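You operate a simulated robot arm through the tools that you are given. There is no shell and no other tool. Be economical: measure what you need, move in short steps, check, and stop when the job is done.

The job below is to be done with a simulated robot arm. You get a single attempt, and the scene is never put back.

## Task
Check the blue gate: green plug in, check plate in the gate till its lamp lights.
Fine: the plate goes back in its holder; shut the cage door. Where these are worked on the way, their far stop is far enough and under half their travel is too little: cage door.

The check looks at the end state, three seconds after you hand in, the way a careful person would. Anything else that was tipped, shoved, dropped, spilled or broken makes it a failure.

## Robot
A 7-joint arm with a two-finger parallel gripper on a trunk, on a base that drives. Base frame: it is fixed to the floor where the robot stands at the start and does not move with it; the origin is under the middle of the robot, x ahead of it, y to its left, z up. Lengths are in mm, angles in degrees, forces in N, time in s.
With the tool pointing down near the work surface it reaches from about 100 to 680 mm from the robot's upright axis, wherever it stands. Its first joint turns from -115.0 to 115.0 degrees. Places, roughly: blue gate [1200, 600, 700]; cage door [900, 300, 1200]; carriage socket [1400, 100, 1200]; gate plate holder [1000, 400, 500]. Payload 3.91 kg.
Tool frame: the origin (TCP) lies between the finger pads and is the grasp point; the fingertips stand 30 mm ahead of it; z points along the fingers, y is the line along which they close. The gripper opens to 110 mm. The fingers are 20 mm wide and 10 mm thick; the gripper's body (48 by 112 mm) begins 55 mm behind the TCP.
Orientation is that of the tool frame in the base frame, as a unit quaternion [x, y, z, w]. With the fingers straight down and closing along the base's y, the tool's x points along the base's -x, its y along +y and its z along -z.

## Interface
- The arm moves only by the tool move_arm. Its argument "series" is a list of rows, each an object of numbers (a shift or turn left out is 0, a gripper value left out holds the last): "tx", "ty", "tz": the shift along the tool's x, y, z in m; "wx", "wy", "wz": the turn, a rotation vector about the tool's x, y, z in degrees; "fingers": the finger opening in m, from 0 to 0.11. In form: [{"tx": .., "ty": .., "tz": .., "wx": .., "wy": .., "wz": .., "fingers": ..}, ...]. A call has 1 to 10 rows; each row is the pose to reach, as a shift and turn from the pose commanded when the call began, along the tool's axes at that moment. Each row takes 0.2 s and may step no farther than 50 mm and 8.6 degrees from the row before; otherwise, or with a gripper value out of range, the whole call is refused. Where a pose cannot be reached the arm comes as near as it can. A force on the tool above 40 N (or 10 N above the force at the start of the call, whichever is more), or a blocked arm, ends the call early, and 0.2 s more pass. The fingers move at their own pace (about 153 mm/s each) and stop on an object; they squeeze with about 45 N. The grip force told is the motor's: it shows also when the fingers shut on nothing. Time passes only in rows, and 0.2 s behind the last, so rows that repeat a pose let the fingers close. It gives the time, the measured TCP pose, the force on the tool (base axes), the opening and the grip force at its end, in the units of the frame above (readings bear some noise), with the torque about the TCP (base axes, N m) and any sound that the robot's microphone picked up, and new pictures: "views" is both (left out), scene, wrist or none.
- Cameras (640 x 400 px; columns grow to the right, rows downward): "scene" is now at [203, 240.9, 1506.3]; the picture's right is [0.52, -0.85, 0.00], its down [-0.72, -0.44, -0.54] and it looks along [0.46, 0.28, -0.84] (base axes); focal length 265 px, centre (320, 200). "wrist" rides on the gripper at [72, 17, -103] in the tool frame; the picture's right is [-0.23, 0.97, 0.00], its down [-0.76, -0.18, -0.62] and it looks along [-0.61, -0.14, 0.78] (tool axes); focal length 222 px, centre (320, 200). There is no depth. A picture from a camera that has moved, and an enlarged one, comes with that camera's place and axes in the base frame and with its lens.
- raise_lower(by): slides the trunk up (or, below 0, down) by that many mm; the arm and the scene camera ride with it, the base frame stays. It gives what a move gives, with no picture.
- drive_base(legs): drives the robot by 1 to 6 legs, each [ahead, left, turn to the left] in mm, mm and degrees, along the robot's own axes; the way and the turn of a leg run together, so that a leg with both is an arc; at most 1500 mm and 180 degrees a leg. The arm and the cameras ride along, it lands a little off, and it stops where it bumps. It gives what a move gives, and a new picture of the scene camera.
- head_to(pan, tilt): turns the head with the scene camera to pan (to the left, within 80 degrees either way) and tilt (down, from -29 to 69), counted from straight ahead of the robot. It gives what a move gives, and a new picture of the scene camera.
- enlarge(camera, box): a new picture of the part [left, top, right, bottom] of that camera's present view, enlarged. It takes no simulated time.
- hand_in(): hands the job in; it is judged then, once.

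Work in short steps. Places have to be worked out from the pictures, the camera data and where the tool is seen: move nearer, look again, correct. Check each grasp and each placing, and mend what went wrong. You have 120 turns and 260 pictures in all, those below and enlarged ones among them. Open the gripper and draw the arm clear of the work before you hand the job in, unless the task says otherwise; then end with one line.

The tools are called after "Call:" as a command line: name --argument value ..., lists and objects as JSON in quotes. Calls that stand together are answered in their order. move_arm: Moves the arm, as the interface text tells. Its arguments: {"type":"object","properties":{"series":{"type":"array","items":{"type":"object","properties":{"tx":{"type":"number"},"ty":{"type":"number"},"tz":{"type":"number"},"wx":{"type":"number"},"wy":{"type":"number"},"wz":{"type":"number"},"fingers":{"type":"number"}}}},"views":{"type":"string","enum":["both","scene","wrist","none"]}},"required":["series"]} The other tools are called the same way: raise_lower (by) slides the trunk up or down; drive_base (legs) drives the base; head_to (pan, tilt) turns the head that bears the scene camera; enlarge (camera, box) takes an enlarged picture of a part of a camera's view; hand_in () hands the job in.

At the start:

```text
clock: 0.0
tcp_pos: [443.6, 292.7, 1218.3]
tool_rot: [0.0, 1.0, 0.0, -0.001]
ft_force: [0.0, -0.1, 0.2]
torque: [-0.04, 0.0, -0.01]
gripper_width: 110.4
grip_force: 0.2
trunk travel left (down, up): [-875.0, 115.0]
robot x, y, heading: [-0.4, 4.6, 0.1]
head pan, tilt: [31.5, 57.1]
```

scene: 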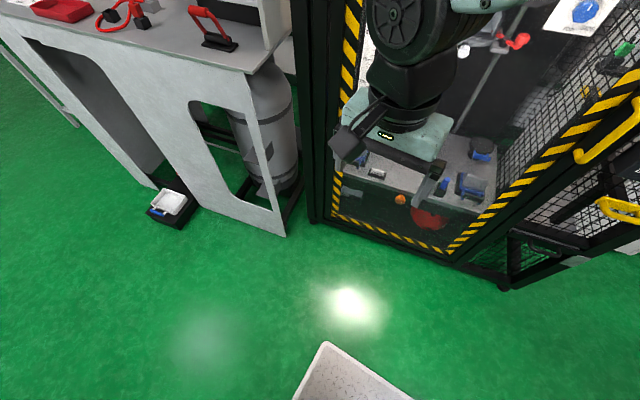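
wrist: 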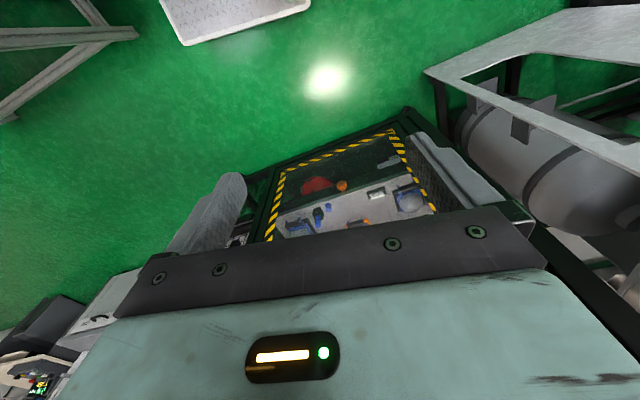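

The scene shows a cage with a hazard-striped door frame and a bench on the left. I look around first with the head.

Call:
head_to --pan 15 --tilt 15

Call:
head_to --pan 30 --tilt 35

Call:
head_to --pan -5 --tilt 30

```text
clock: 1.1
tcp_pos: [443.0, 290.8, 1218.6]
tool_rot: [-0.001, 1.0, 0.001, 0.0]
ft_force: [-0.1, -0.6, 0.5]
torque: [0.0, 0.02, -0.02]
gripper_width: 110.2
grip_force: 0.1
trunk travel left (down, up): [-875.0, 115.0]
robot x, y, heading: [1.7, -1.2, -0.1]
head pan, tilt: [15.0, 15.0]
camera scene: at [233.7, 228.6, 1569.1], right [0.26, -0.97, 0.0], down [-0.25, -0.07, -0.97], along [0.93, 0.25, -0.26], focal length 265 px, centre (320, 200)
```

scene: 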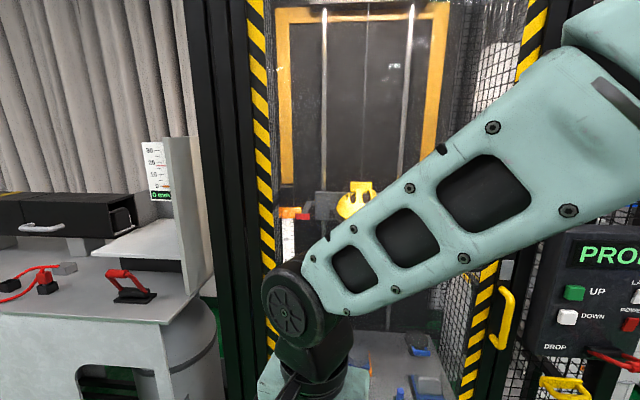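

```text
clock: 1.9
tcp_pos: [444.0, 291.8, 1218.1]
tool_rot: [-0.001, 1.0, 0.0, 0.0]
ft_force: [-0.8, 0.0, -0.2]
torque: [0.0, 0.0, 0.0]
gripper_width: 110.0
grip_force: 0.1
trunk travel left (down, up): [-875.0, 115.0]
robot x, y, heading: [-0.4, 2.5, -0.0]
head pan, tilt: [30.0, 35.0]
camera scene: at [219.8, 248.4, 1537.3], right [0.5, -0.87, 0.0], down [-0.5, -0.29, -0.82], along [0.71, 0.41, -0.57], focal length 265 px, centre (320, 200)
```

scene: 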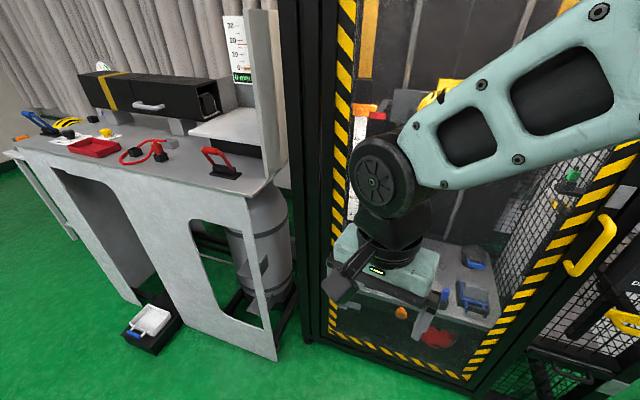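

```text
clock: 2.9
tcp_pos: [443.5, 292.1, 1219.5]
tool_rot: [0.0, 1.0, 0.0, 0.001]
ft_force: [-0.7, -1.1, 1.1]
torque: [0.03, 0.01, 0.01]
gripper_width: 110.0
grip_force: 0.0
trunk travel left (down, up): [-875.0, 115.0]
robot x, y, heading: [0.6, -1.2, -0.0]
head pan, tilt: [-5.0, 30.0]
camera scene: at [233.6, 196.6, 1545.0], right [-0.09, -1.0, 0.0], down [-0.5, 0.04, -0.87], along [0.86, -0.07, -0.5], focal length 265 px, centre (320, 200)
```

scene: 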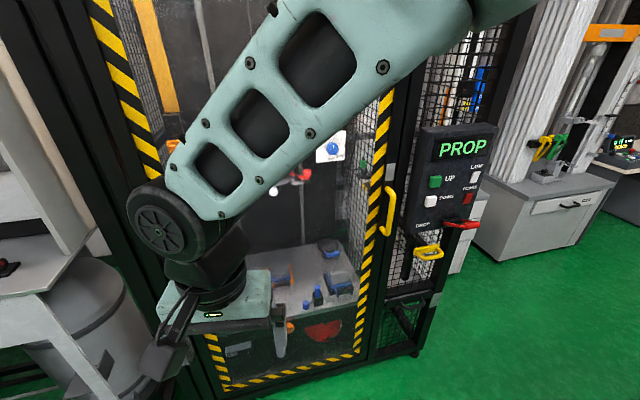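

The arm occludes the cage. I back the base up a little and swing the arm right.

Call:
move_arm --series '[{"ty": -0.05}, {"ty": -0.1}, {"ty": -0.15}, {"ty": -0.2}, {"ty": -0.25}, {"ty": -0.3}, {"ty": -0.35}, {"ty": -0.4}, {"ty": -0.45}, {"ty": -0.5}]' --views "none"

Call:
head_to --pan 15 --tilt 40

Call:
head_to --pan 5 --tilt 10

```text
clock: 5.1
tcp_pos: [453.7, -211.2, 1223.4]
tool_rot: [0.0, 1.0, 0.0, -0.001]
ft_force: [0.3, -0.1, -1.0]
torque: [-0.02, -0.02, -0.01]
gripper_width: 110.0
grip_force: 0.1
out of reach, approached as far as the arm can: row 7, 8, 9, 10
trunk travel left (down, up): [-875.0, 115.0]
robot x, y, heading: [1.1, -0.9, -0.2]
head pan, tilt: [-5.0, 30.0]
```

```text
clock: 6.0
tcp_pos: [455.4, -211.1, 1222.8]
tool_rot: [0.0, 1.0, 0.0, -0.001]
ft_force: [-0.5, -0.1, 0.9]
torque: [0.02, -0.05, 0.04]
gripper_width: 110.0
grip_force: 0.0
trunk travel left (down, up): [-875.0, 115.0]
robot x, y, heading: [1.8, 0.4, -0.2]
head pan, tilt: [15.0, 40.0]
camera scene: at [225.6, 226.3, 1529.7], right [0.26, -0.97, 0.0], down [-0.62, -0.17, -0.77], along [0.74, 0.2, -0.64], focal length 265 px, centre (320, 200)
```

scene: 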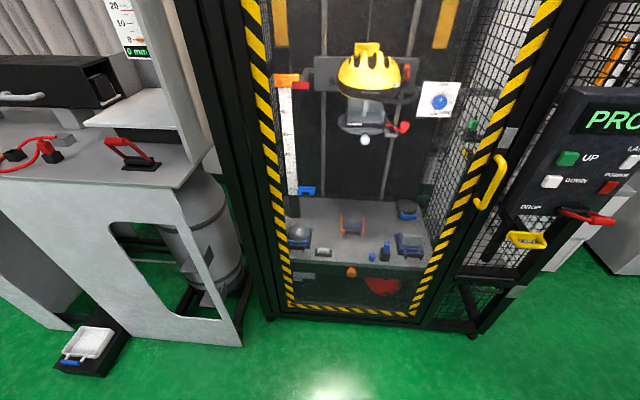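

```text
clock: 6.9
tcp_pos: [455.0, -211.2, 1222.4]
tool_rot: [-0.001, 1.0, 0.0, -0.001]
ft_force: [-0.1, 0.1, -0.6]
torque: [-0.03, 0.03, -0.02]
gripper_width: 109.8
grip_force: 0.0
trunk travel left (down, up): [-875.0, 115.0]
robot x, y, heading: [-0.4, -1.0, -0.1]
head pan, tilt: [5.0, 10.0]
camera scene: at [236.1, 212.5, 1577.3], right [0.09, -1.0, 0.0], down [-0.17, -0.02, -0.98], along [0.98, 0.09, -0.17], focal length 265 px, centre (320, 200)
```

scene: 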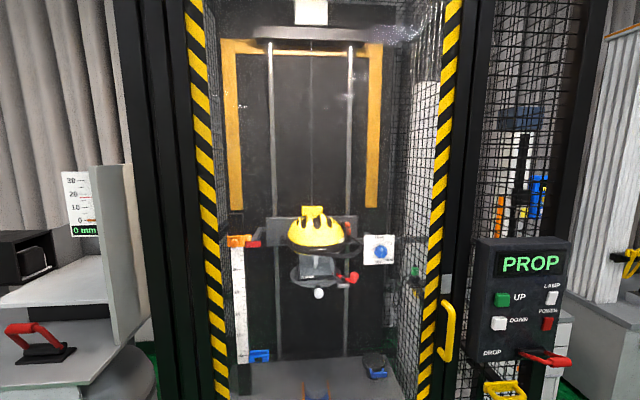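

The cage is a drop tower with a transparent door; inside are a carriage, a ruler with a blue gate at its foot, and a table. I zoom in for detail.

Call:
enlarge --camera "scene" --box '[210, 190, 470, 400]'

Call:
head_to --pan 10 --tilt 45

Call:
enlarge --camera "scene" --box '[220, 90, 460, 280]'

Call:
enlarge --camera "scene" --box '[400, 40, 640, 200]'

```text
1.90 times, centred on (340, 295) of scene
camera zoom: at [236.1, 212.5, 1577.3], right [0.09, -1.0, 0.0], down [-0.17, -0.02, -0.98], along [0.98, 0.09, -0.17], focal length 504 px, centre (282, 19)
```

zoom: 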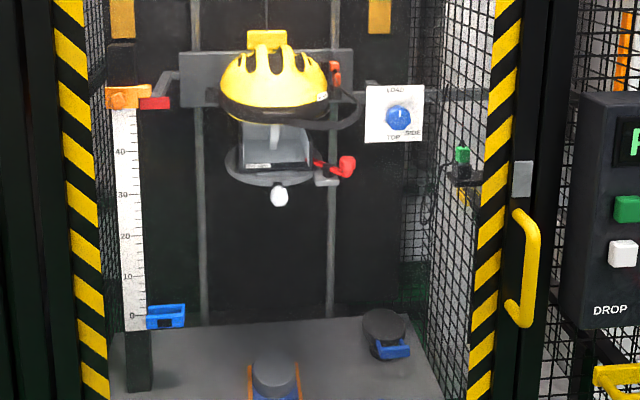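

```text
clock: 7.9
tcp_pos: [454.7, -210.9, 1222.8]
tool_rot: [0.0, 1.0, 0.0, -0.001]
ft_force: [-0.1, -0.2, 0.0]
torque: [0.01, -0.03, -0.02]
gripper_width: 110.1
grip_force: 0.1
trunk travel left (down, up): [-875.0, 115.0]
robot x, y, heading: [-1.7, -0.5, 0.1]
head pan, tilt: [10.0, 45.0]
camera scene: at [223.6, 218.5, 1522.4], right [0.17, -0.98, 0.0], down [-0.7, -0.12, -0.71], along [0.7, 0.12, -0.71], focal length 265 px, centre (320, 200)
```

scene: 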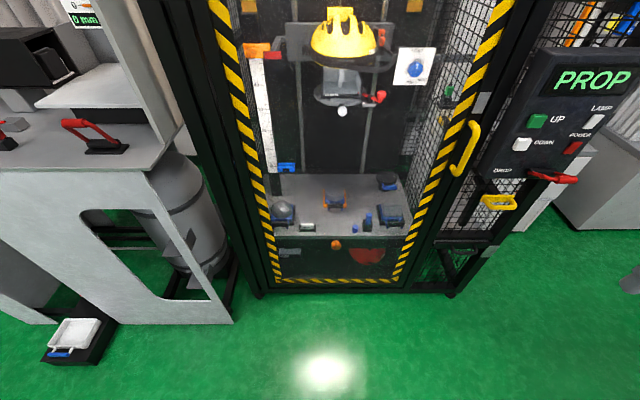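

```text
2.11 times, centred on (340, 185) of scene
camera zoom: at [223.6, 218.5, 1522.4], right [0.17, -0.98, 0.0], down [-0.7, -0.12, -0.71], along [0.7, 0.12, -0.71], focal length 557 px, centre (278, 232)
```

zoom: 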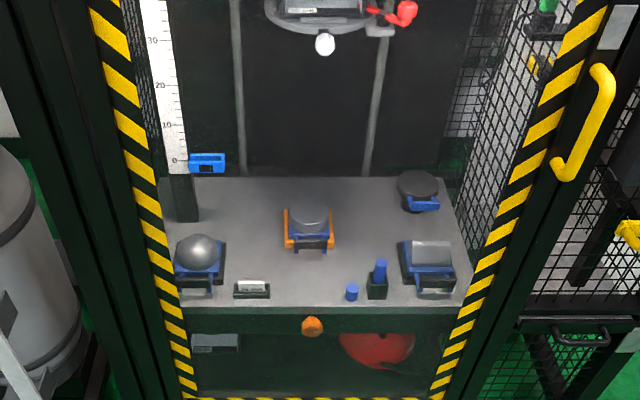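

```text
2.50 times, centred on (520, 120) of scene
camera zoom: at [223.6, 218.5, 1522.4], right [0.17, -0.98, 0.0], down [-0.7, -0.12, -0.71], along [0.7, 0.12, -0.71], focal length 662 px, centre (-180, 400)
```

zoom: 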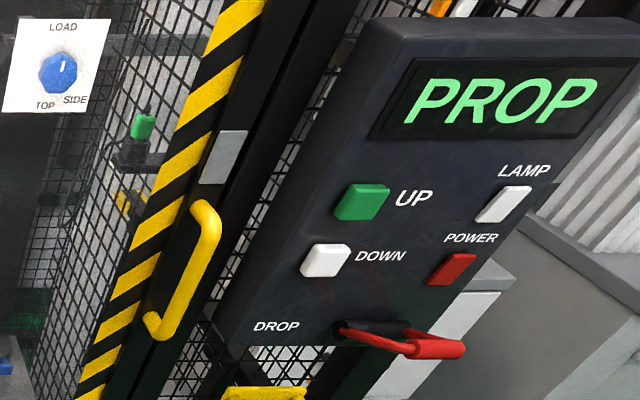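

The door handle (yellow bar) is near (880, -60, 1125), hinge apparently on the left. I pitch the tool to point forward, with TCP around (600, 0, 1200).

Call:
move_arm --series '[{"tx": -0.015, "ty": 0.02, "wy": -8.5}, {"tx": -0.03, "ty": 0.04, "wy": -17}, {"tx": -0.045, "ty": 0.06, "wy": -25.5}, {"tx": -0.06, "ty": 0.08, "wy": -34}, {"tx": -0.075, "ty": 0.1, "wy": -42.5}, {"tx": -0.09, "ty": 0.12, "wy": -51}, {"tx": -0.105, "ty": 0.14, "wy": -59.5}, {"tx": -0.12, "ty": 0.16, "wy": -68}, {"tx": -0.135, "ty": 0.18, "wy": -76.5}, {"tx": -0.15, "ty": 0.2, "wy": -85}]' --views "both"

```text
clock: 10.1
tcp_pos: [667.4, -39.5, 1397.5]
tool_rot: [0.003, 0.744, 0.004, 0.668]
ft_force: [1.1, -0.1, -0.7]
torque: [-0.01, -0.02, -0.07]
gripper_width: 109.9
grip_force: 0.0
out of reach, approached as far as the arm can: row 1, 2, 3, 4, 5, 6, 7, 8, 9, 10
trunk travel left (down, up): [-875.0, 115.0]
robot x, y, heading: [1.6, 0.4, 0.2]
head pan, tilt: [10.0, 45.0]
camera scene: at [223.5, 219.8, 1522.2], right [0.17, -0.98, 0.0], down [-0.7, -0.12, -0.71], along [0.7, 0.12, -0.71], focal length 265 px, centre (320, 200)
camera wrist: at [555.3, -22.1, 1336.3], right [0.02, 0.97, 0.24], down [-0.54, -0.19, 0.82], along [0.84, -0.15, 0.52], focal length 222 px, centre (320, 200)
```

scene: 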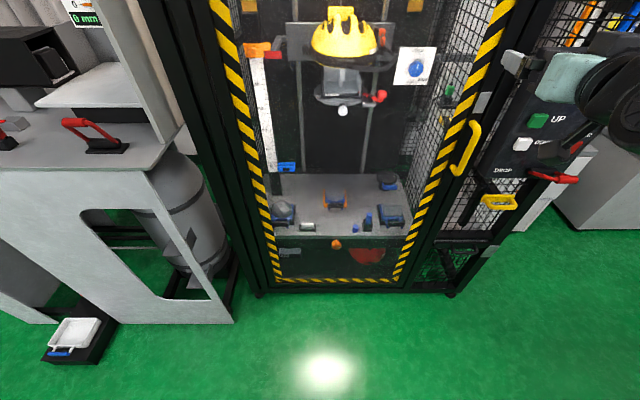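
wrist: 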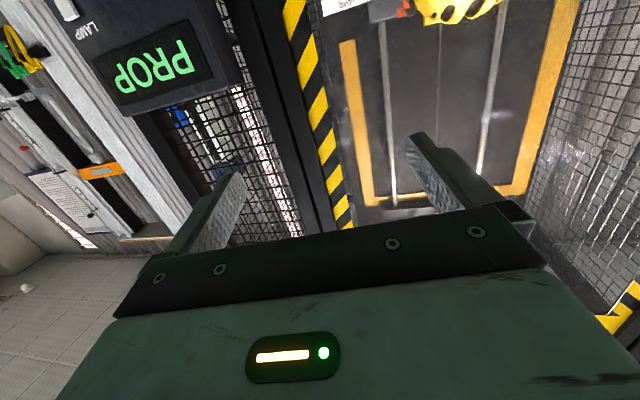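

Orientation reached but the arm sits high; I lower the trunk so the handle height suits the arm and the head sees the cage level.

Call:
raise_lower --by -250

Call:
head_to --pan -10 --tilt 12

```text
clock: 12.7
tcp_pos: [666.1, -40.9, 1148.0]
tool_rot: [0.004, 0.745, 0.004, 0.667]
ft_force: [-0.7, -0.2, 0.1]
torque: [0.0, 0.01, 0.02]
gripper_width: 110.1
grip_force: 0.0
trunk travel left (down, up): [-625.0, 365.0]
robot x, y, heading: [-2.1, 1.7, 0.2]
head pan, tilt: [10.0, 45.0]
```

```text
clock: 13.7
tcp_pos: [666.5, -40.7, 1146.4]
tool_rot: [0.003, 0.745, 0.005, 0.667]
ft_force: [-0.4, -0.2, -0.3]
torque: [0.0, 0.02, -0.02]
gripper_width: 109.9
grip_force: 0.0
trunk travel left (down, up): [-625.0, 365.0]
robot x, y, heading: [-1.7, 2.2, -0.2]
head pan, tilt: [-10.0, 12.0]
camera scene: at [235.3, 188.2, 1324.0], right [-0.17, -0.98, 0.0], down [-0.21, 0.04, -0.98], along [0.96, -0.17, -0.21], focal length 265 px, centre (320, 200)
```

scene: 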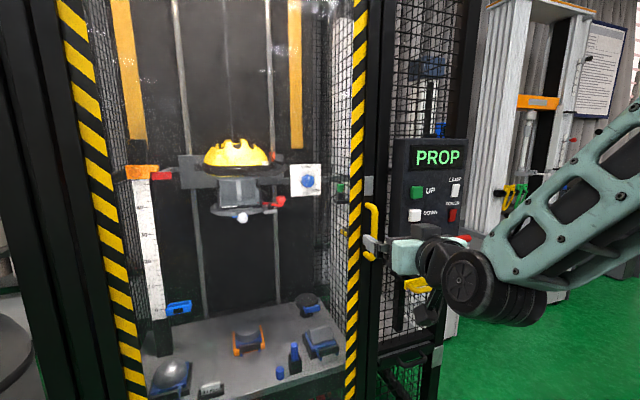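

Call:
enlarge --camera "scene" --box '[320, 160, 480, 280]'

Call:
enlarge --camera "scene" --box '[120, 130, 360, 280]'

Call:
enlarge --camera "scene" --box '[120, 260, 360, 400]'

```text
3.33 times, centred on (400, 220) of scene
camera zoom: at [235.3, 188.2, 1324.0], right [-0.17, -0.98, 0.0], down [-0.21, 0.04, -0.98], along [0.96, -0.17, -0.21], focal length 882 px, centre (53, 133)
```

zoom: 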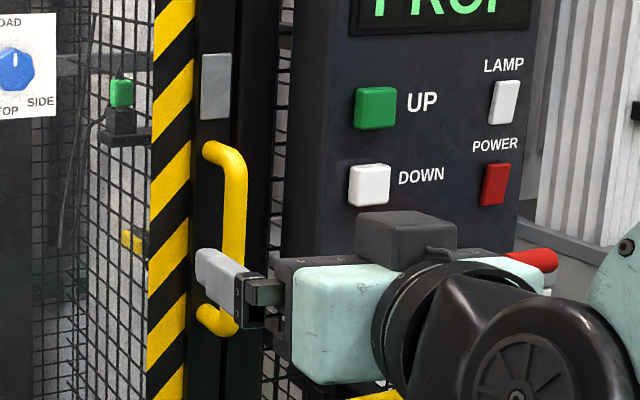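

```text
2.67 times, centred on (240, 205) of scene
camera zoom: at [235.3, 188.2, 1324.0], right [-0.17, -0.98, 0.0], down [-0.21, 0.04, -0.98], along [0.96, -0.17, -0.21], focal length 706 px, centre (533, 187)
```

zoom: 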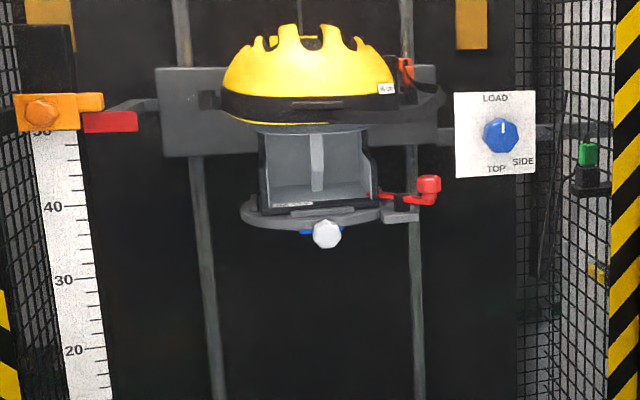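

```text
2.67 times, centred on (240, 330) of scene
camera zoom: at [235.3, 188.2, 1324.0], right [-0.17, -0.98, 0.0], down [-0.21, 0.04, -0.98], along [0.96, -0.17, -0.21], focal length 706 px, centre (533, -147)
```

zoom: 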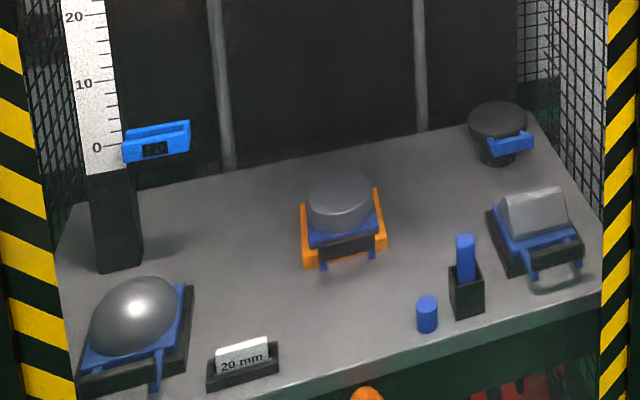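

Handle triangulates to about (980,-118,1060) and the panel face to x≈940. I square the tool to horizontal, shift it left, then drive forward-right.

Call:
move_arm --series '[{"ty": 0.04, "wy": -3}, {"ty": 0.08, "wy": -6}, {"ty": 0.1, "wy": -6}]' --views "none"

Call:
drive_base --legs '[[150, -170, 0]]'

Call:
move_arm --series '[{"ty": 0}]' --views "wrist"

```text
clock: 14.5
tcp_pos: [666.7, 57.1, 1149.1]
tool_rot: [0.005, 0.709, 0.004, 0.705]
ft_force: [0.7, -0.6, -0.1]
torque: [0.0, 0.02, 0.01]
gripper_width: 110.1
grip_force: 0.1
trunk travel left (down, up): [-625.0, 365.0]
robot x, y, heading: [2.2, 1.2, -0.3]
head pan, tilt: [-10.0, 12.0]
```

```text
clock: 16.2
tcp_pos: [816.6, -108.3, 1148.6]
tool_rot: [0.003, 0.709, 0.004, 0.705]
ft_force: [-0.1, 0.0, 0.5]
torque: [0.03, 0.0, 0.0]
gripper_width: 109.8
grip_force: 0.0
trunk travel left (down, up): [-625.0, 365.0]
robot x, y, heading: [150.8, -162.8, 0.2]
head pan, tilt: [-10.0, 12.0]
camera scene: at [385.1, 21.2, 1324.1], right [-0.17, -0.99, 0.0], down [-0.2, 0.04, -0.98], along [0.96, -0.17, -0.21], focal length 265 px, centre (320, 200)
```

scene: 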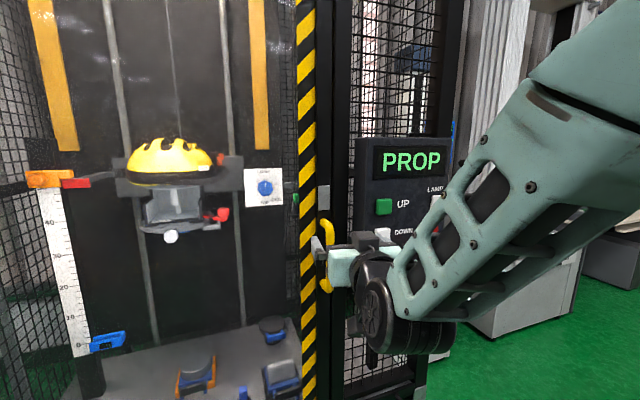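

```text
clock: 16.6
tcp_pos: [816.2, -108.1, 1149.0]
tool_rot: [0.003, 0.709, 0.005, 0.705]
ft_force: [0.7, 0.3, 0.4]
torque: [-0.01, 0.02, -0.05]
gripper_width: 110.1
grip_force: 0.0
trunk travel left (down, up): [-625.0, 365.0]
robot x, y, heading: [146.4, -169.7, 0.0]
head pan, tilt: [-10.0, 12.0]
camera wrist: at [712.2, -90.7, 1076.1], right [0.0, 0.97, 0.24], down [-0.62, -0.19, 0.76], along [0.79, -0.15, 0.6], focal length 222 px, centre (320, 200)
```

wrist: 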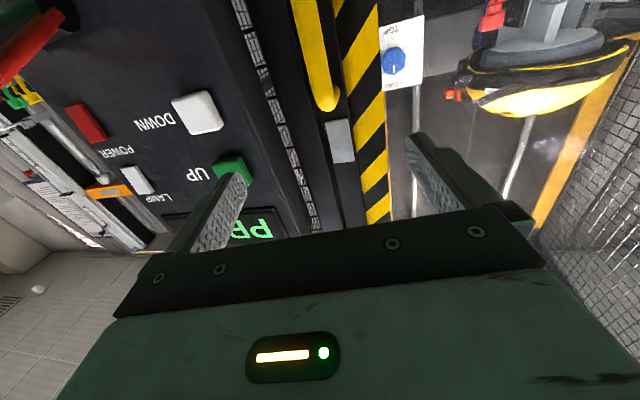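

Call:
enlarge --camera "scene" --box '[280, 170, 400, 310]'

```text
2.86 times, centred on (340, 240) of scene
camera zoom: at [385.1, 21.2, 1324.1], right [-0.17, -0.99, 0.0], down [-0.2, 0.04, -0.98], along [0.96, -0.17, -0.21], focal length 756 px, centre (263, 86)
```

zoom: 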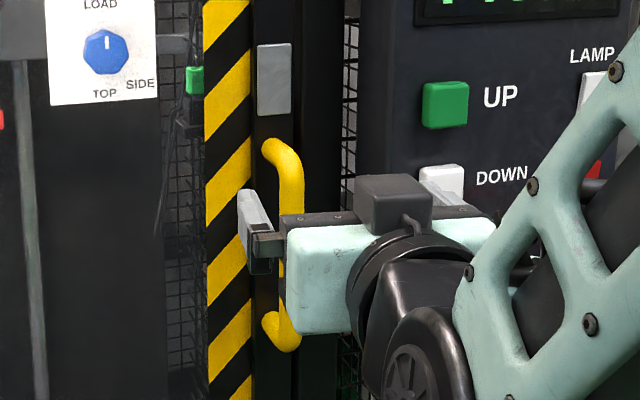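

Handle bar refined to about (922,-95,1075), ~140 mm tall. I narrow the fingers, go down 74 mm and forward in part, then look.

Call:
move_arm --series '[{"tx": 0.037, "ty": 0.006, "fingers": 0.06}, {"tx": 0.074, "ty": 0.012}, {"tx": 0.074, "ty": 0.012, "tz": 0.03}, {"tx": 0.074, "ty": 0.012, "tz": 0.06}]' --views "both"

```text
clock: 17.6
tcp_pos: [878.2, -94.0, 1075.9]
tool_rot: [0.002, 0.709, 0.006, 0.705]
ft_force: [-0.1, 0.4, -0.5]
torque: [-0.03, 0.0, 0.02]
gripper_width: 60.1
grip_force: 0.1
trunk travel left (down, up): [-625.0, 365.0]
robot x, y, heading: [148.6, -168.7, 0.1]
head pan, tilt: [-10.0, 12.0]
camera scene: at [384.8, 21.2, 1324.1], right [-0.17, -0.99, 0.0], down [-0.2, 0.04, -0.98], along [0.96, -0.17, -0.21], focal length 265 px, centre (320, 200)
camera wrist: at [773.2, -77.6, 1003.0], right [0.0, 0.97, 0.24], down [-0.62, -0.19, 0.76], along [0.79, -0.15, 0.6], focal length 222 px, centre (320, 200)
```

scene: 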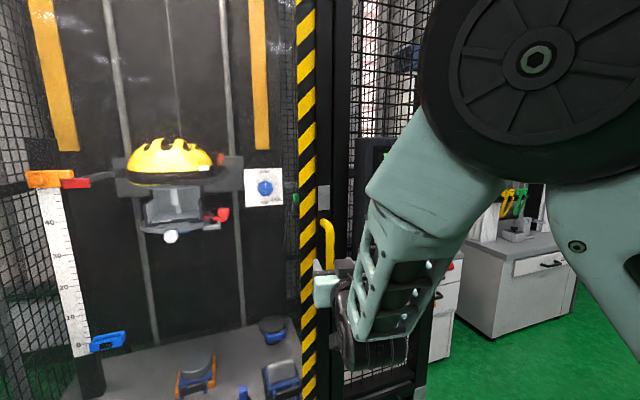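
wrist: 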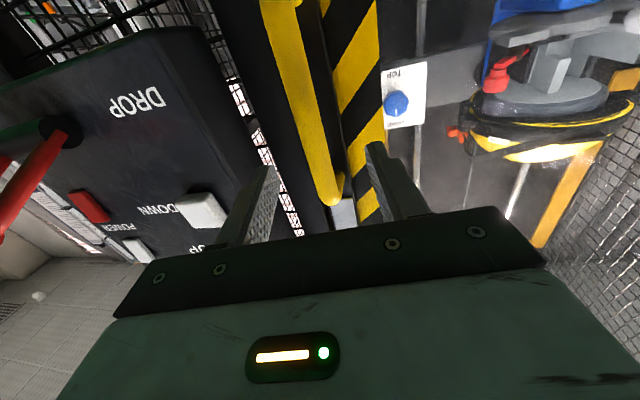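

The bar lies between the fingers; I advance 44 mm and close.

Call:
move_arm --series '[{"tz": 0.022}, {"tz": 0.044}, {"tz": 0.044, "fingers": 0.0}, {"tz": 0.044, "fingers": 0.0}, {"tz": 0.044, "fingers": 0.0}]' --views "wrist"

```text
clock: 18.8
tcp_pos: [923.1, -98.4, 1075.2]
tool_rot: [0.005, 0.709, 0.003, 0.705]
ft_force: [1.1, -21.3, -0.8]
torque: [-0.93, 0.45, -0.56]
gripper_width: 19.5
grip_force: 45.2
trunk travel left (down, up): [-625.0, 365.0]
robot x, y, heading: [149.5, -168.3, 0.2]
head pan, tilt: [-10.0, 12.0]
camera wrist: at [817.9, -81.4, 1002.6], right [0.0, 0.97, 0.24], down [-0.62, -0.18, 0.76], along [0.79, -0.15, 0.6], focal length 222 px, centre (320, 200)
```

wrist: 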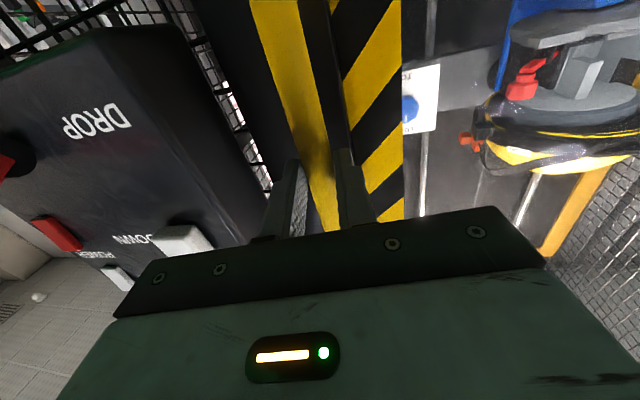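

Grasped the bar (19.5 mm). I pull it back 100 mm along a gentle arc to test that it swings.

Call:
move_arm --series '[{"ty": -0.003, "tz": -0.025, "wx": 2}, {"ty": -0.002, "tz": -0.05, "wx": 4}, {"ty": 0.0, "tz": -0.075, "wx": 6}, {"ty": 0.003, "tz": -0.1, "wx": 8}]' --views "scene"

```text
clock: 19.6
tcp_pos: [853.2, -101.7, 1075.7]
tool_rot: [0.043, 0.708, -0.037, 0.704]
ft_force: [2.0, -6.2, 0.4]
torque: [-0.6, 0.67, -0.15]
gripper_width: 19.7
grip_force: 44.7
trunk travel left (down, up): [-625.0, 365.0]
robot x, y, heading: [150.2, -168.6, 0.3]
head pan, tilt: [-10.0, 12.0]
stopped in row 4: the force on the tool passed its limit at 42 N (the readings are from after the stop); the commanded pose is now the measured one
camera scene: at [385.4, 20.4, 1324.2], right [-0.17, -0.98, 0.0], down [-0.2, 0.04, -0.98], along [0.96, -0.17, -0.21], focal length 265 px, centre (320, 200)
```

scene: 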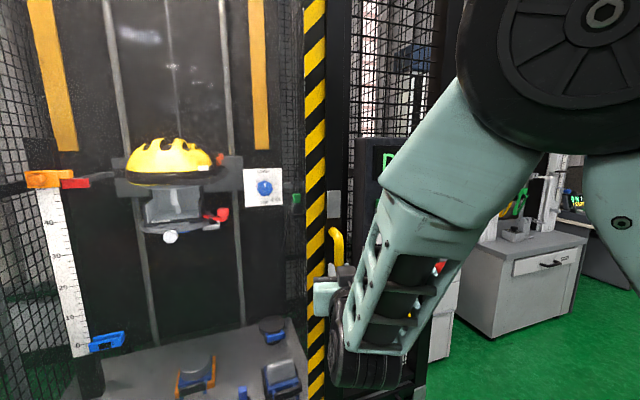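

The door swings open; 70 mm so far. I go on more slowly along the arc (radius ≈ 720).

Call:
move_arm --series '[{"tz": -0.015, "wx": 1.2}, {"ty": 0.001, "tz": -0.03, "wx": 2.4}, {"ty": 0.0014, "tz": -0.045, "wx": 3.6}, {"ty": 0.0025, "tz": -0.06, "wx": 4.8}, {"ty": 0.004, "tz": -0.075, "wx": 6}, {"ty": 0.0057, "tz": -0.09, "wx": 7.2}, {"ty": 0.0077, "tz": -0.105, "wx": 8.4}, {"ty": 0.01, "tz": -0.12, "wx": 9.6}, {"ty": 0.0127, "tz": -0.135, "wx": 10.8}, {"ty": 0.0157, "tz": -0.15, "wx": 12}]' --views "scene"

```text
clock: 20.7
tcp_pos: [786.6, -97.8, 1075.3]
tool_rot: [0.079, 0.705, -0.074, 0.701]
ft_force: [0.2, -6.2, -0.2]
torque: [-0.3, 0.38, -0.08]
gripper_width: 19.6
grip_force: 45.3
trunk travel left (down, up): [-625.0, 365.0]
robot x, y, heading: [148.9, -165.9, -0.0]
head pan, tilt: [-10.0, 12.0]
stopped in row 5: the force on the tool passed its limit at 42 N (the readings are from after the stop); the commanded pose is now the measured one
camera scene: at [385.4, 19.9, 1324.2], right [-0.17, -0.98, 0.0], down [-0.2, 0.04, -0.98], along [0.96, -0.17, -0.21], focal length 265 px, centre (320, 200)
```

scene: 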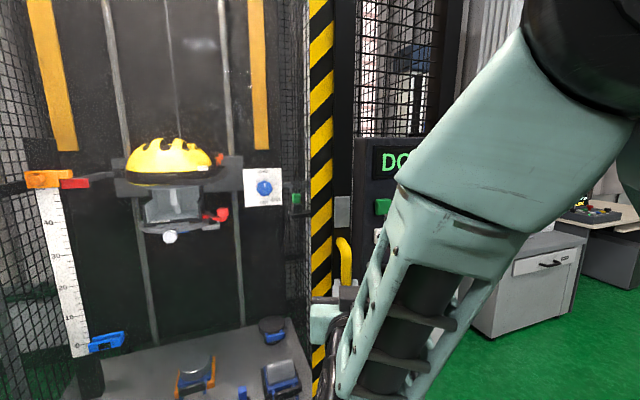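

The display shows the door is open ("DOOR"). The force seems velocity-related, so I try 10 mm rows.

Call:
move_arm --series '[{"tz": -0.01, "wx": 0.7}, {"tz": -0.02, "wx": 1.4}, {"ty": 0.0005, "tz": -0.03, "wx": 2.2}, {"ty": 0.001, "tz": -0.04, "wx": 3}, {"ty": 0.0016, "tz": -0.05, "wx": 3.8}, {"ty": 0.0025, "tz": -0.06, "wx": 4.6}, {"ty": 0.0034, "tz": -0.07, "wx": 5.4}, {"ty": 0.0044, "tz": -0.08, "wx": 6.2}, {"ty": 0.0056, "tz": -0.09, "wx": 7}, {"ty": 0.007, "tz": -0.1, "wx": 7.8}]' --views "none"

```text
clock: 21.9
tcp_pos: [742.8, -90.2, 1075.2]
tool_rot: [0.103, 0.702, -0.101, 0.698]
ft_force: [-0.2, -7.2, 1.0]
torque: [-0.14, 0.25, -0.08]
gripper_width: 19.7
grip_force: 44.9
trunk travel left (down, up): [-625.0, 365.0]
robot x, y, heading: [150.2, -169.0, -0.0]
head pan, tilt: [-10.0, 12.0]
stopped in row 5: the force on the tool passed its limit at 42 N (the readings are from after the stop); the commanded pose is now the measured one
```

Call:
move_arm --series '[{"tz": -0.01, "wx": 0.8}, {"ty": 0.0005, "tz": -0.02, "wx": 1.6}, {"ty": 0.0008, "tz": -0.03, "wx": 2.4}, {"ty": 0.0008, "tz": -0.03, "wx": 2.4}, {"ty": 0.0008, "tz": -0.03, "wx": 2.4}]' --views "none"

```text
clock: 23.1
tcp_pos: [714.7, -84.6, 1074.6]
tool_rot: [0.121, 0.699, -0.121, 0.694]
ft_force: [0.0, -7.9, 1.6]
torque: [0.13, 0.11, -0.1]
gripper_width: 19.9
grip_force: 45.3
trunk travel left (down, up): [-625.0, 365.0]
robot x, y, heading: [153.4, -166.2, 0.1]
head pan, tilt: [-10.0, 12.0]
stopped in row 5: the force on the tool passed its limit at 40 N (the readings are from after the stop); the commanded pose is now the measured one
```

Fitting the four points gives a hinge near (853,448), radius ≈550. I follow that circle.

Call:
move_arm --series '[{"ty": -0.0007, "tz": -0.0096, "wx": 1}, {"ty": -0.0014, "tz": -0.0192, "wx": 2}, {"ty": -0.0018, "tz": -0.0288, "wx": 3}, {"ty": -0.0021, "tz": -0.0384, "wx": 4}, {"ty": -0.0022, "tz": -0.048, "wx": 5}, {"ty": -0.0022, "tz": -0.0575, "wx": 6}, {"ty": -0.0016, "tz": -0.0767, "wx": 8}]' --views "scene"

```text
clock: 24.6
tcp_pos: [653.6, -68.5, 1075.8]
tool_rot: [0.16, 0.692, -0.161, 0.686]
ft_force: [-1.5, -8.0, -5.9]
torque: [0.44, -0.08, 0.08]
gripper_width: 19.9
grip_force: 45.4
trunk travel left (down, up): [-625.0, 365.0]
robot x, y, heading: [150.0, -170.7, 0.0]
head pan, tilt: [-10.0, 12.0]
stopped in row 7: the force on the tool passed its limit at 43 N (the readings are from after the stop); the commanded pose is now the measured one
camera scene: at [385.6, 18.6, 1324.4], right [-0.17, -0.98, 0.0], down [-0.2, 0.04, -0.98], along [0.96, -0.17, -0.21], focal length 265 px, centre (320, 200)
```

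scene: 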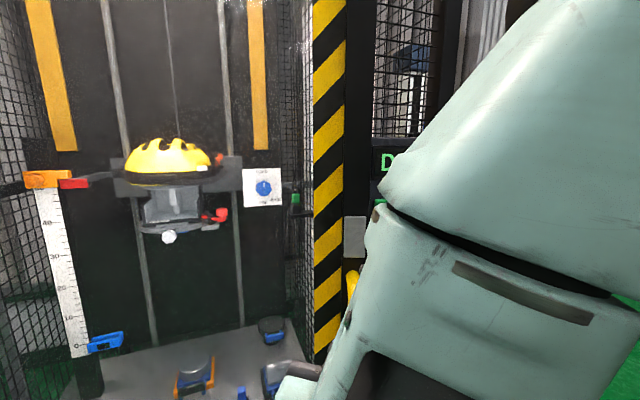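

Radius is more like 690 (hinge ≈(860,590)); the door edge will soon near the head. I release the handle, retract, and move the base back-right.

Call:
move_arm --series '[{"fingers": 0.07}, {"fingers": 0.07}, {"tz": -0.03}, {"tz": -0.06}, {"tz": -0.08}]' --views "none"

Call:
drive_base --legs '[[-150, -250, 0]]'

Call:
head_to --pan 25 --tilt 20

```text
clock: 25.8
tcp_pos: [582.3, -32.8, 1075.8]
tool_rot: [0.16, 0.692, -0.161, 0.685]
ft_force: [0.3, 0.5, 0.7]
torque: [0.03, 0.01, -0.02]
gripper_width: 69.9
grip_force: 0.0
trunk travel left (down, up): [-625.0, 365.0]
robot x, y, heading: [154.4, -168.6, 0.1]
head pan, tilt: [-10.0, 12.0]
```

```text
clock: 27.4
tcp_pos: [477.3, -89.1, 1074.0]
tool_rot: [0.127, 0.699, -0.129, 0.692]
ft_force: [-0.2, 0.3, -0.8]
torque: [-0.02, -0.01, 0.02]
gripper_width: 69.9
grip_force: 0.0
trunk travel left (down, up): [-625.0, 365.0]
robot x, y, heading: [60.9, -259.3, 5.3]
head pan, tilt: [-10.0, 12.0]
stopped in leg 1: the robot was blocked; the commanded pose is now the measured one
camera scene: at [276.6, -57.2, 1324.1], right [-0.08, -1.0, 0.0], down [-0.21, 0.02, -0.98], along [0.97, -0.08, -0.21], focal length 265 px, centre (320, 200)
```

scene: 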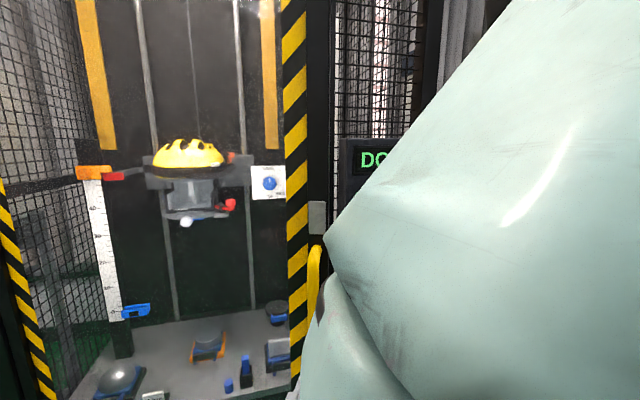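

```text
clock: 28.4
tcp_pos: [475.4, -88.7, 1074.6]
tool_rot: [0.126, 0.699, -0.127, 0.692]
ft_force: [-0.9, 0.7, -0.7]
torque: [0.01, 0.01, -0.02]
gripper_width: 69.7
grip_force: 0.0
trunk travel left (down, up): [-625.0, 365.0]
robot x, y, heading: [59.4, -269.0, 5.4]
head pan, tilt: [25.0, 20.0]
camera scene: at [264.2, -2.6, 1311.1], right [0.5, -0.86, 0.0], down [-0.3, -0.17, -0.94], along [0.81, 0.47, -0.34], focal length 265 px, centre (320, 200)
```

scene: 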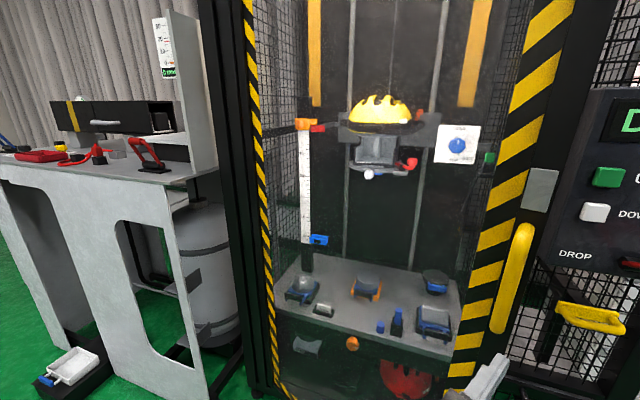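

The base bumped something; I look to the right and down.

Call:
head_to --pan -75 --tilt 50

```text
clock: 30.2
tcp_pos: [480.3, -92.0, 1074.3]
tool_rot: [0.13, 0.697, -0.134, 0.692]
ft_force: [-0.3, 0.6, 0.6]
torque: [0.03, -0.01, 0.0]
gripper_width: 70.3
grip_force: 0.2
trunk travel left (down, up): [-625.0, 365.0]
robot x, y, heading: [60.1, -265.6, 5.3]
head pan, tilt: [-75.0, 50.0]
camera scene: at [270.4, -18.6, 1302.8], right [0.34, -0.94, 0.0], down [-0.4, -0.14, -0.91], along [0.85, 0.3, -0.42], focal length 265 px, centre (320, 200)
```

scene: 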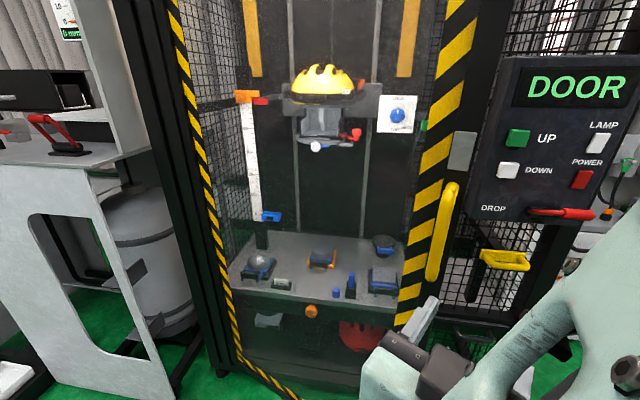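

Call:
enlarge --camera "scene" --box '[0, 0, 640, 400]'

```text
1.00 times, centred on (320, 200) of scene (not enlarged: the box is as wide or as high as the picture)
camera zoom: at [270.4, -18.6, 1302.8], right [0.34, -0.94, 0.0], down [-0.4, -0.14, -0.91], along [0.85, 0.3, -0.42], focal length 265 px, centre (320, 200)
```

zoom: 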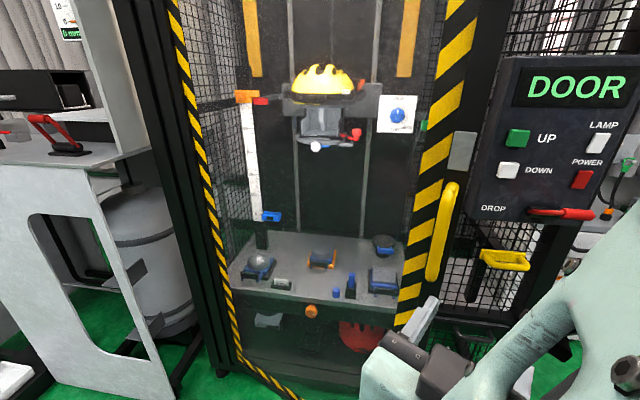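

The head was stopped by the arm. I send the head back left, and extend the arm forward-right to free it.

Call:
head_to --pan 20 --tilt 30

Call:
move_arm --series '[{"tz": 0.036, "ty": -0.027}, {"tz": 0.072, "ty": -0.054}, {"tz": 0.108, "ty": -0.081}, {"tz": 0.144, "ty": -0.108}, {"tz": 0.18, "ty": -0.135}]' --views "scene"

Call:
head_to --pan -30 --tilt 60

```text
clock: 31.9
tcp_pos: [475.2, -87.3, 1075.8]
tool_rot: [0.126, 0.7, -0.124, 0.692]
ft_force: [-0.4, 0.5, 1.3]
torque: [0.0, 0.01, 0.03]
gripper_width: 70.0
grip_force: 0.0
trunk travel left (down, up): [-625.0, 365.0]
robot x, y, heading: [57.9, -264.5, 5.3]
head pan, tilt: [20.0, 30.0]
camera scene: at [265.5, -10.6, 1295.6], right [0.43, -0.9, 0.0], down [-0.45, -0.21, -0.87], along [0.79, 0.37, -0.49], focal length 265 px, centre (320, 200)
```

scene: 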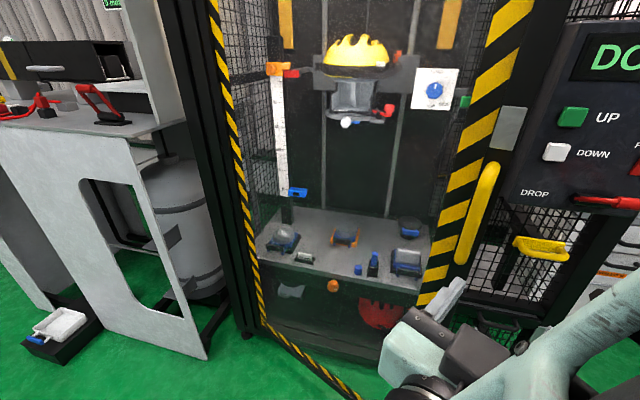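

```text
clock: 33.1
tcp_pos: [642.8, -210.6, 1082.0]
tool_rot: [0.127, 0.699, -0.129, 0.692]
ft_force: [0.5, 0.4, 0.7]
torque: [-0.01, 0.01, -0.01]
gripper_width: 70.0
grip_force: 0.2
out of reach, approached as far as the arm can: row 2, 3, 4, 5
trunk travel left (down, up): [-625.0, 365.0]
robot x, y, heading: [59.3, -267.9, 5.2]
head pan, tilt: [20.0, 30.0]
camera scene: at [264.9, -10.4, 1295.0], right [0.43, -0.9, 0.0], down [-0.45, -0.21, -0.87], along [0.78, 0.37, -0.5], focal length 265 px, centre (320, 200)
```

scene: 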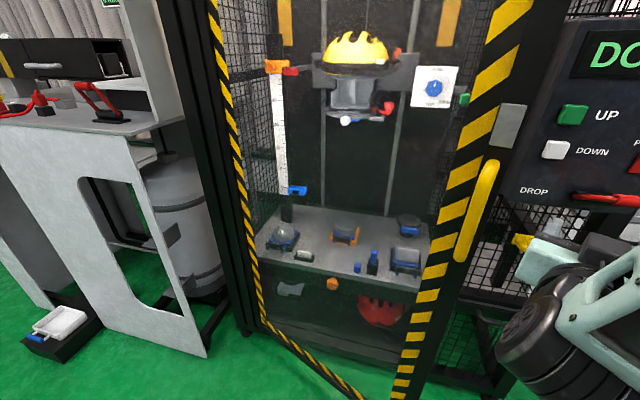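

```text
clock: 34.3
tcp_pos: [642.1, -209.3, 1082.6]
tool_rot: [0.128, 0.699, -0.129, 0.692]
ft_force: [0.3, -0.2, 0.3]
torque: [0.01, -0.03, 0.01]
gripper_width: 70.2
grip_force: 0.1
trunk travel left (down, up): [-625.0, 365.0]
robot x, y, heading: [57.5, -267.3, 5.2]
head pan, tilt: [-30.0, 60.0]
camera scene: at [244.2, -77.3, 1252.9], right [-0.42, -0.91, 0.0], down [-0.79, 0.36, -0.5], along [0.45, -0.21, -0.87], focal length 265 px, centre (320, 200)
```

scene: 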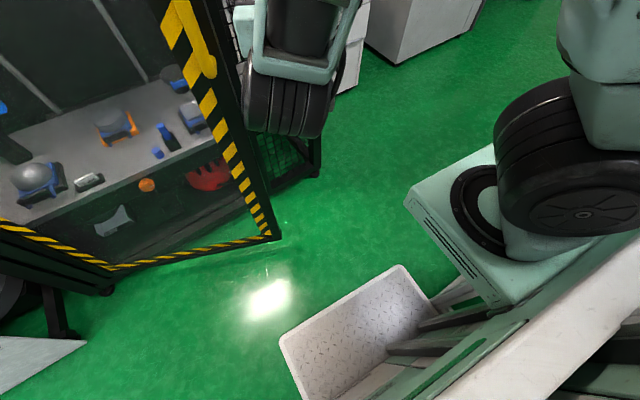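

Call:
head_to --pan -80 --tilt 45

```text
clock: 35.5
tcp_pos: [642.6, -209.5, 1081.3]
tool_rot: [0.128, 0.699, -0.129, 0.692]
ft_force: [0.6, 0.7, 0.1]
torque: [0.01, 0.0, 0.02]
gripper_width: 70.0
grip_force: 0.2
trunk travel left (down, up): [-625.0, 365.0]
robot x, y, heading: [58.6, -268.1, 5.4]
head pan, tilt: [-80.0, 45.0]
camera scene: at [205.1, -127.9, 1272.4], right [-0.96, -0.26, 0.0], down [-0.19, 0.68, -0.71], along [0.19, -0.68, -0.71], focal length 265 px, centre (320, 200)
```

scene: 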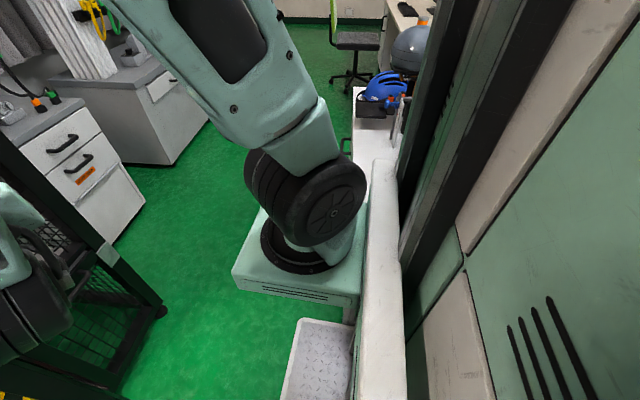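

The base is only blocked behind its rear right corner; its present spot is workable. I inch forward, and yaw the tool to the left (closed fingers) to hook behind the door edge.

Call:
drive_base --legs '[[40, 0, -5.3], [0, -50, 0]]'

Call:
move_arm --series '[{"wx": -8, "fingers": 0}, {"wx": -16}, {"wx": -24}, {"wx": -32}, {"wx": -40}, {"wx": -48}, {"wx": -56}, {"wx": -62}]' --views "none"

Call:
head_to --pan 10 --tilt 35

```text
clock: 36.2
tcp_pos: [646.2, -214.0, 1082.5]
tool_rot: [0.131, 0.698, -0.133, 0.691]
ft_force: [0.7, -0.3, -0.5]
torque: [-0.01, 0.03, -0.02]
gripper_width: 70.2
grip_force: 0.0
trunk travel left (down, up): [-625.0, 365.0]
robot x, y, heading: [57.4, -264.1, 4.4]
head pan, tilt: [-80.0, 45.0]
stopped in leg 1: the robot was blocked; the commanded pose is now the measured one
camera scene: at [209.6, -127.8, 1272.4], right [-0.97, -0.25, 0.0], down [-0.18, 0.68, -0.71], along [0.18, -0.68, -0.71], focal length 265 px, centre (320, 200)
```

scene: 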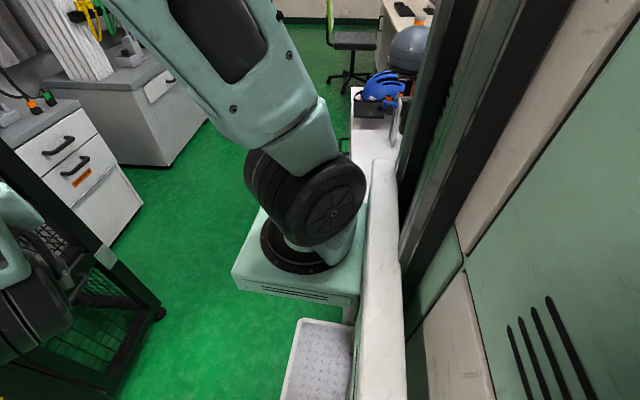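

```text
clock: 38.0
tcp_pos: [724.4, -208.0, 1098.7]
tool_rot: [-0.243, 0.667, 0.246, 0.659]
ft_force: [-0.9, 0.5, 0.2]
torque: [0.01, -0.02, -0.05]
gripper_width: 0.1
grip_force: 37.8
out of reach, approached as far as the arm can: row 1, 2, 3, 4, 5, 6, 7, 8
trunk travel left (down, up): [-625.0, 365.0]
robot x, y, heading: [65.6, -262.8, 4.6]
head pan, tilt: [-80.0, 45.0]
```

```text
clock: 39.6
tcp_pos: [723.7, -208.1, 1099.4]
tool_rot: [-0.244, 0.667, 0.246, 0.66]
ft_force: [0.0, -1.3, -0.6]
torque: [0.01, -0.03, -0.02]
gripper_width: 0.0
grip_force: 37.2
trunk travel left (down, up): [-625.0, 365.0]
robot x, y, heading: [64.3, -263.8, 4.6]
head pan, tilt: [10.0, 35.0]
camera scene: at [274.3, -26.9, 1287.2], right [0.25, -0.97, 0.0], down [-0.56, -0.14, -0.82], along [0.79, 0.21, -0.57], focal length 265 px, centre (320, 200)
```

scene: 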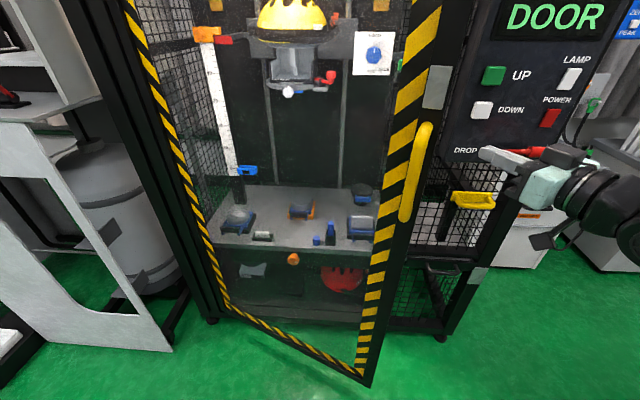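

TCP at (724,-208,1099), yaw ≈+40°. I raise the trunk 100 to stay clear of the drop lever and yaw further so the fingers point left.

Call:
raise_lower --by 110

Call:
move_arm --series '[{"wx": -8}, {"wx": -16}, {"wx": -24}, {"wx": -32}, {"wx": -40}]' --views "both"

```text
clock: 41.0
tcp_pos: [724.9, -208.0, 1209.1]
tool_rot: [-0.244, 0.667, 0.246, 0.66]
ft_force: [-0.2, 0.1, 0.0]
torque: [0.04, -0.03, 0.0]
gripper_width: 0.0
grip_force: 38.2
trunk travel left (down, up): [-735.0, 255.0]
robot x, y, heading: [63.5, -267.7, 4.5]
head pan, tilt: [10.0, 35.0]
```

```text
clock: 42.2
tcp_pos: [723.2, -208.3, 1209.3]
tool_rot: [-0.455, 0.542, 0.459, 0.537]
ft_force: [0.1, 0.2, -0.7]
torque: [-0.03, 0.03, 0.0]
gripper_width: 0.2
grip_force: 37.8
trunk travel left (down, up): [-735.0, 255.0]
robot x, y, heading: [66.7, -264.4, 4.5]
head pan, tilt: [10.0, 35.0]
camera scene: at [274.0, -26.8, 1397.2], right [0.25, -0.97, 0.0], down [-0.55, -0.14, -0.82], along [0.79, 0.21, -0.57], focal length 265 px, centre (320, 200)
camera wrist: at [689.0, -307.1, 1136.7], right [-0.96, 0.16, 0.24], down [0.08, -0.64, 0.76], along [0.27, 0.75, 0.6], focal length 222 px, centre (320, 200)
```

scene: 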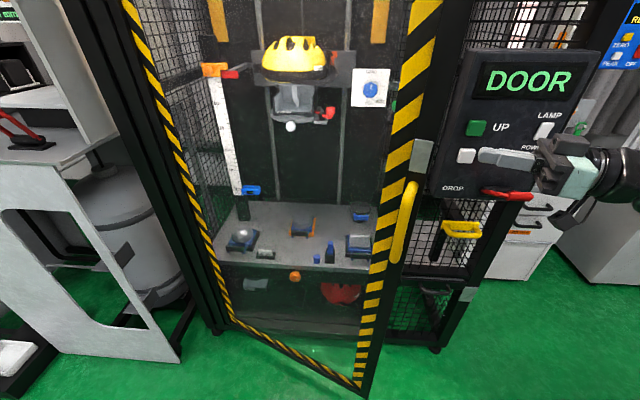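
wrist: 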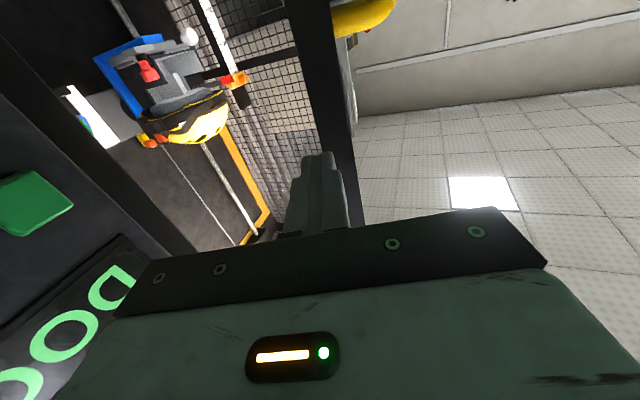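

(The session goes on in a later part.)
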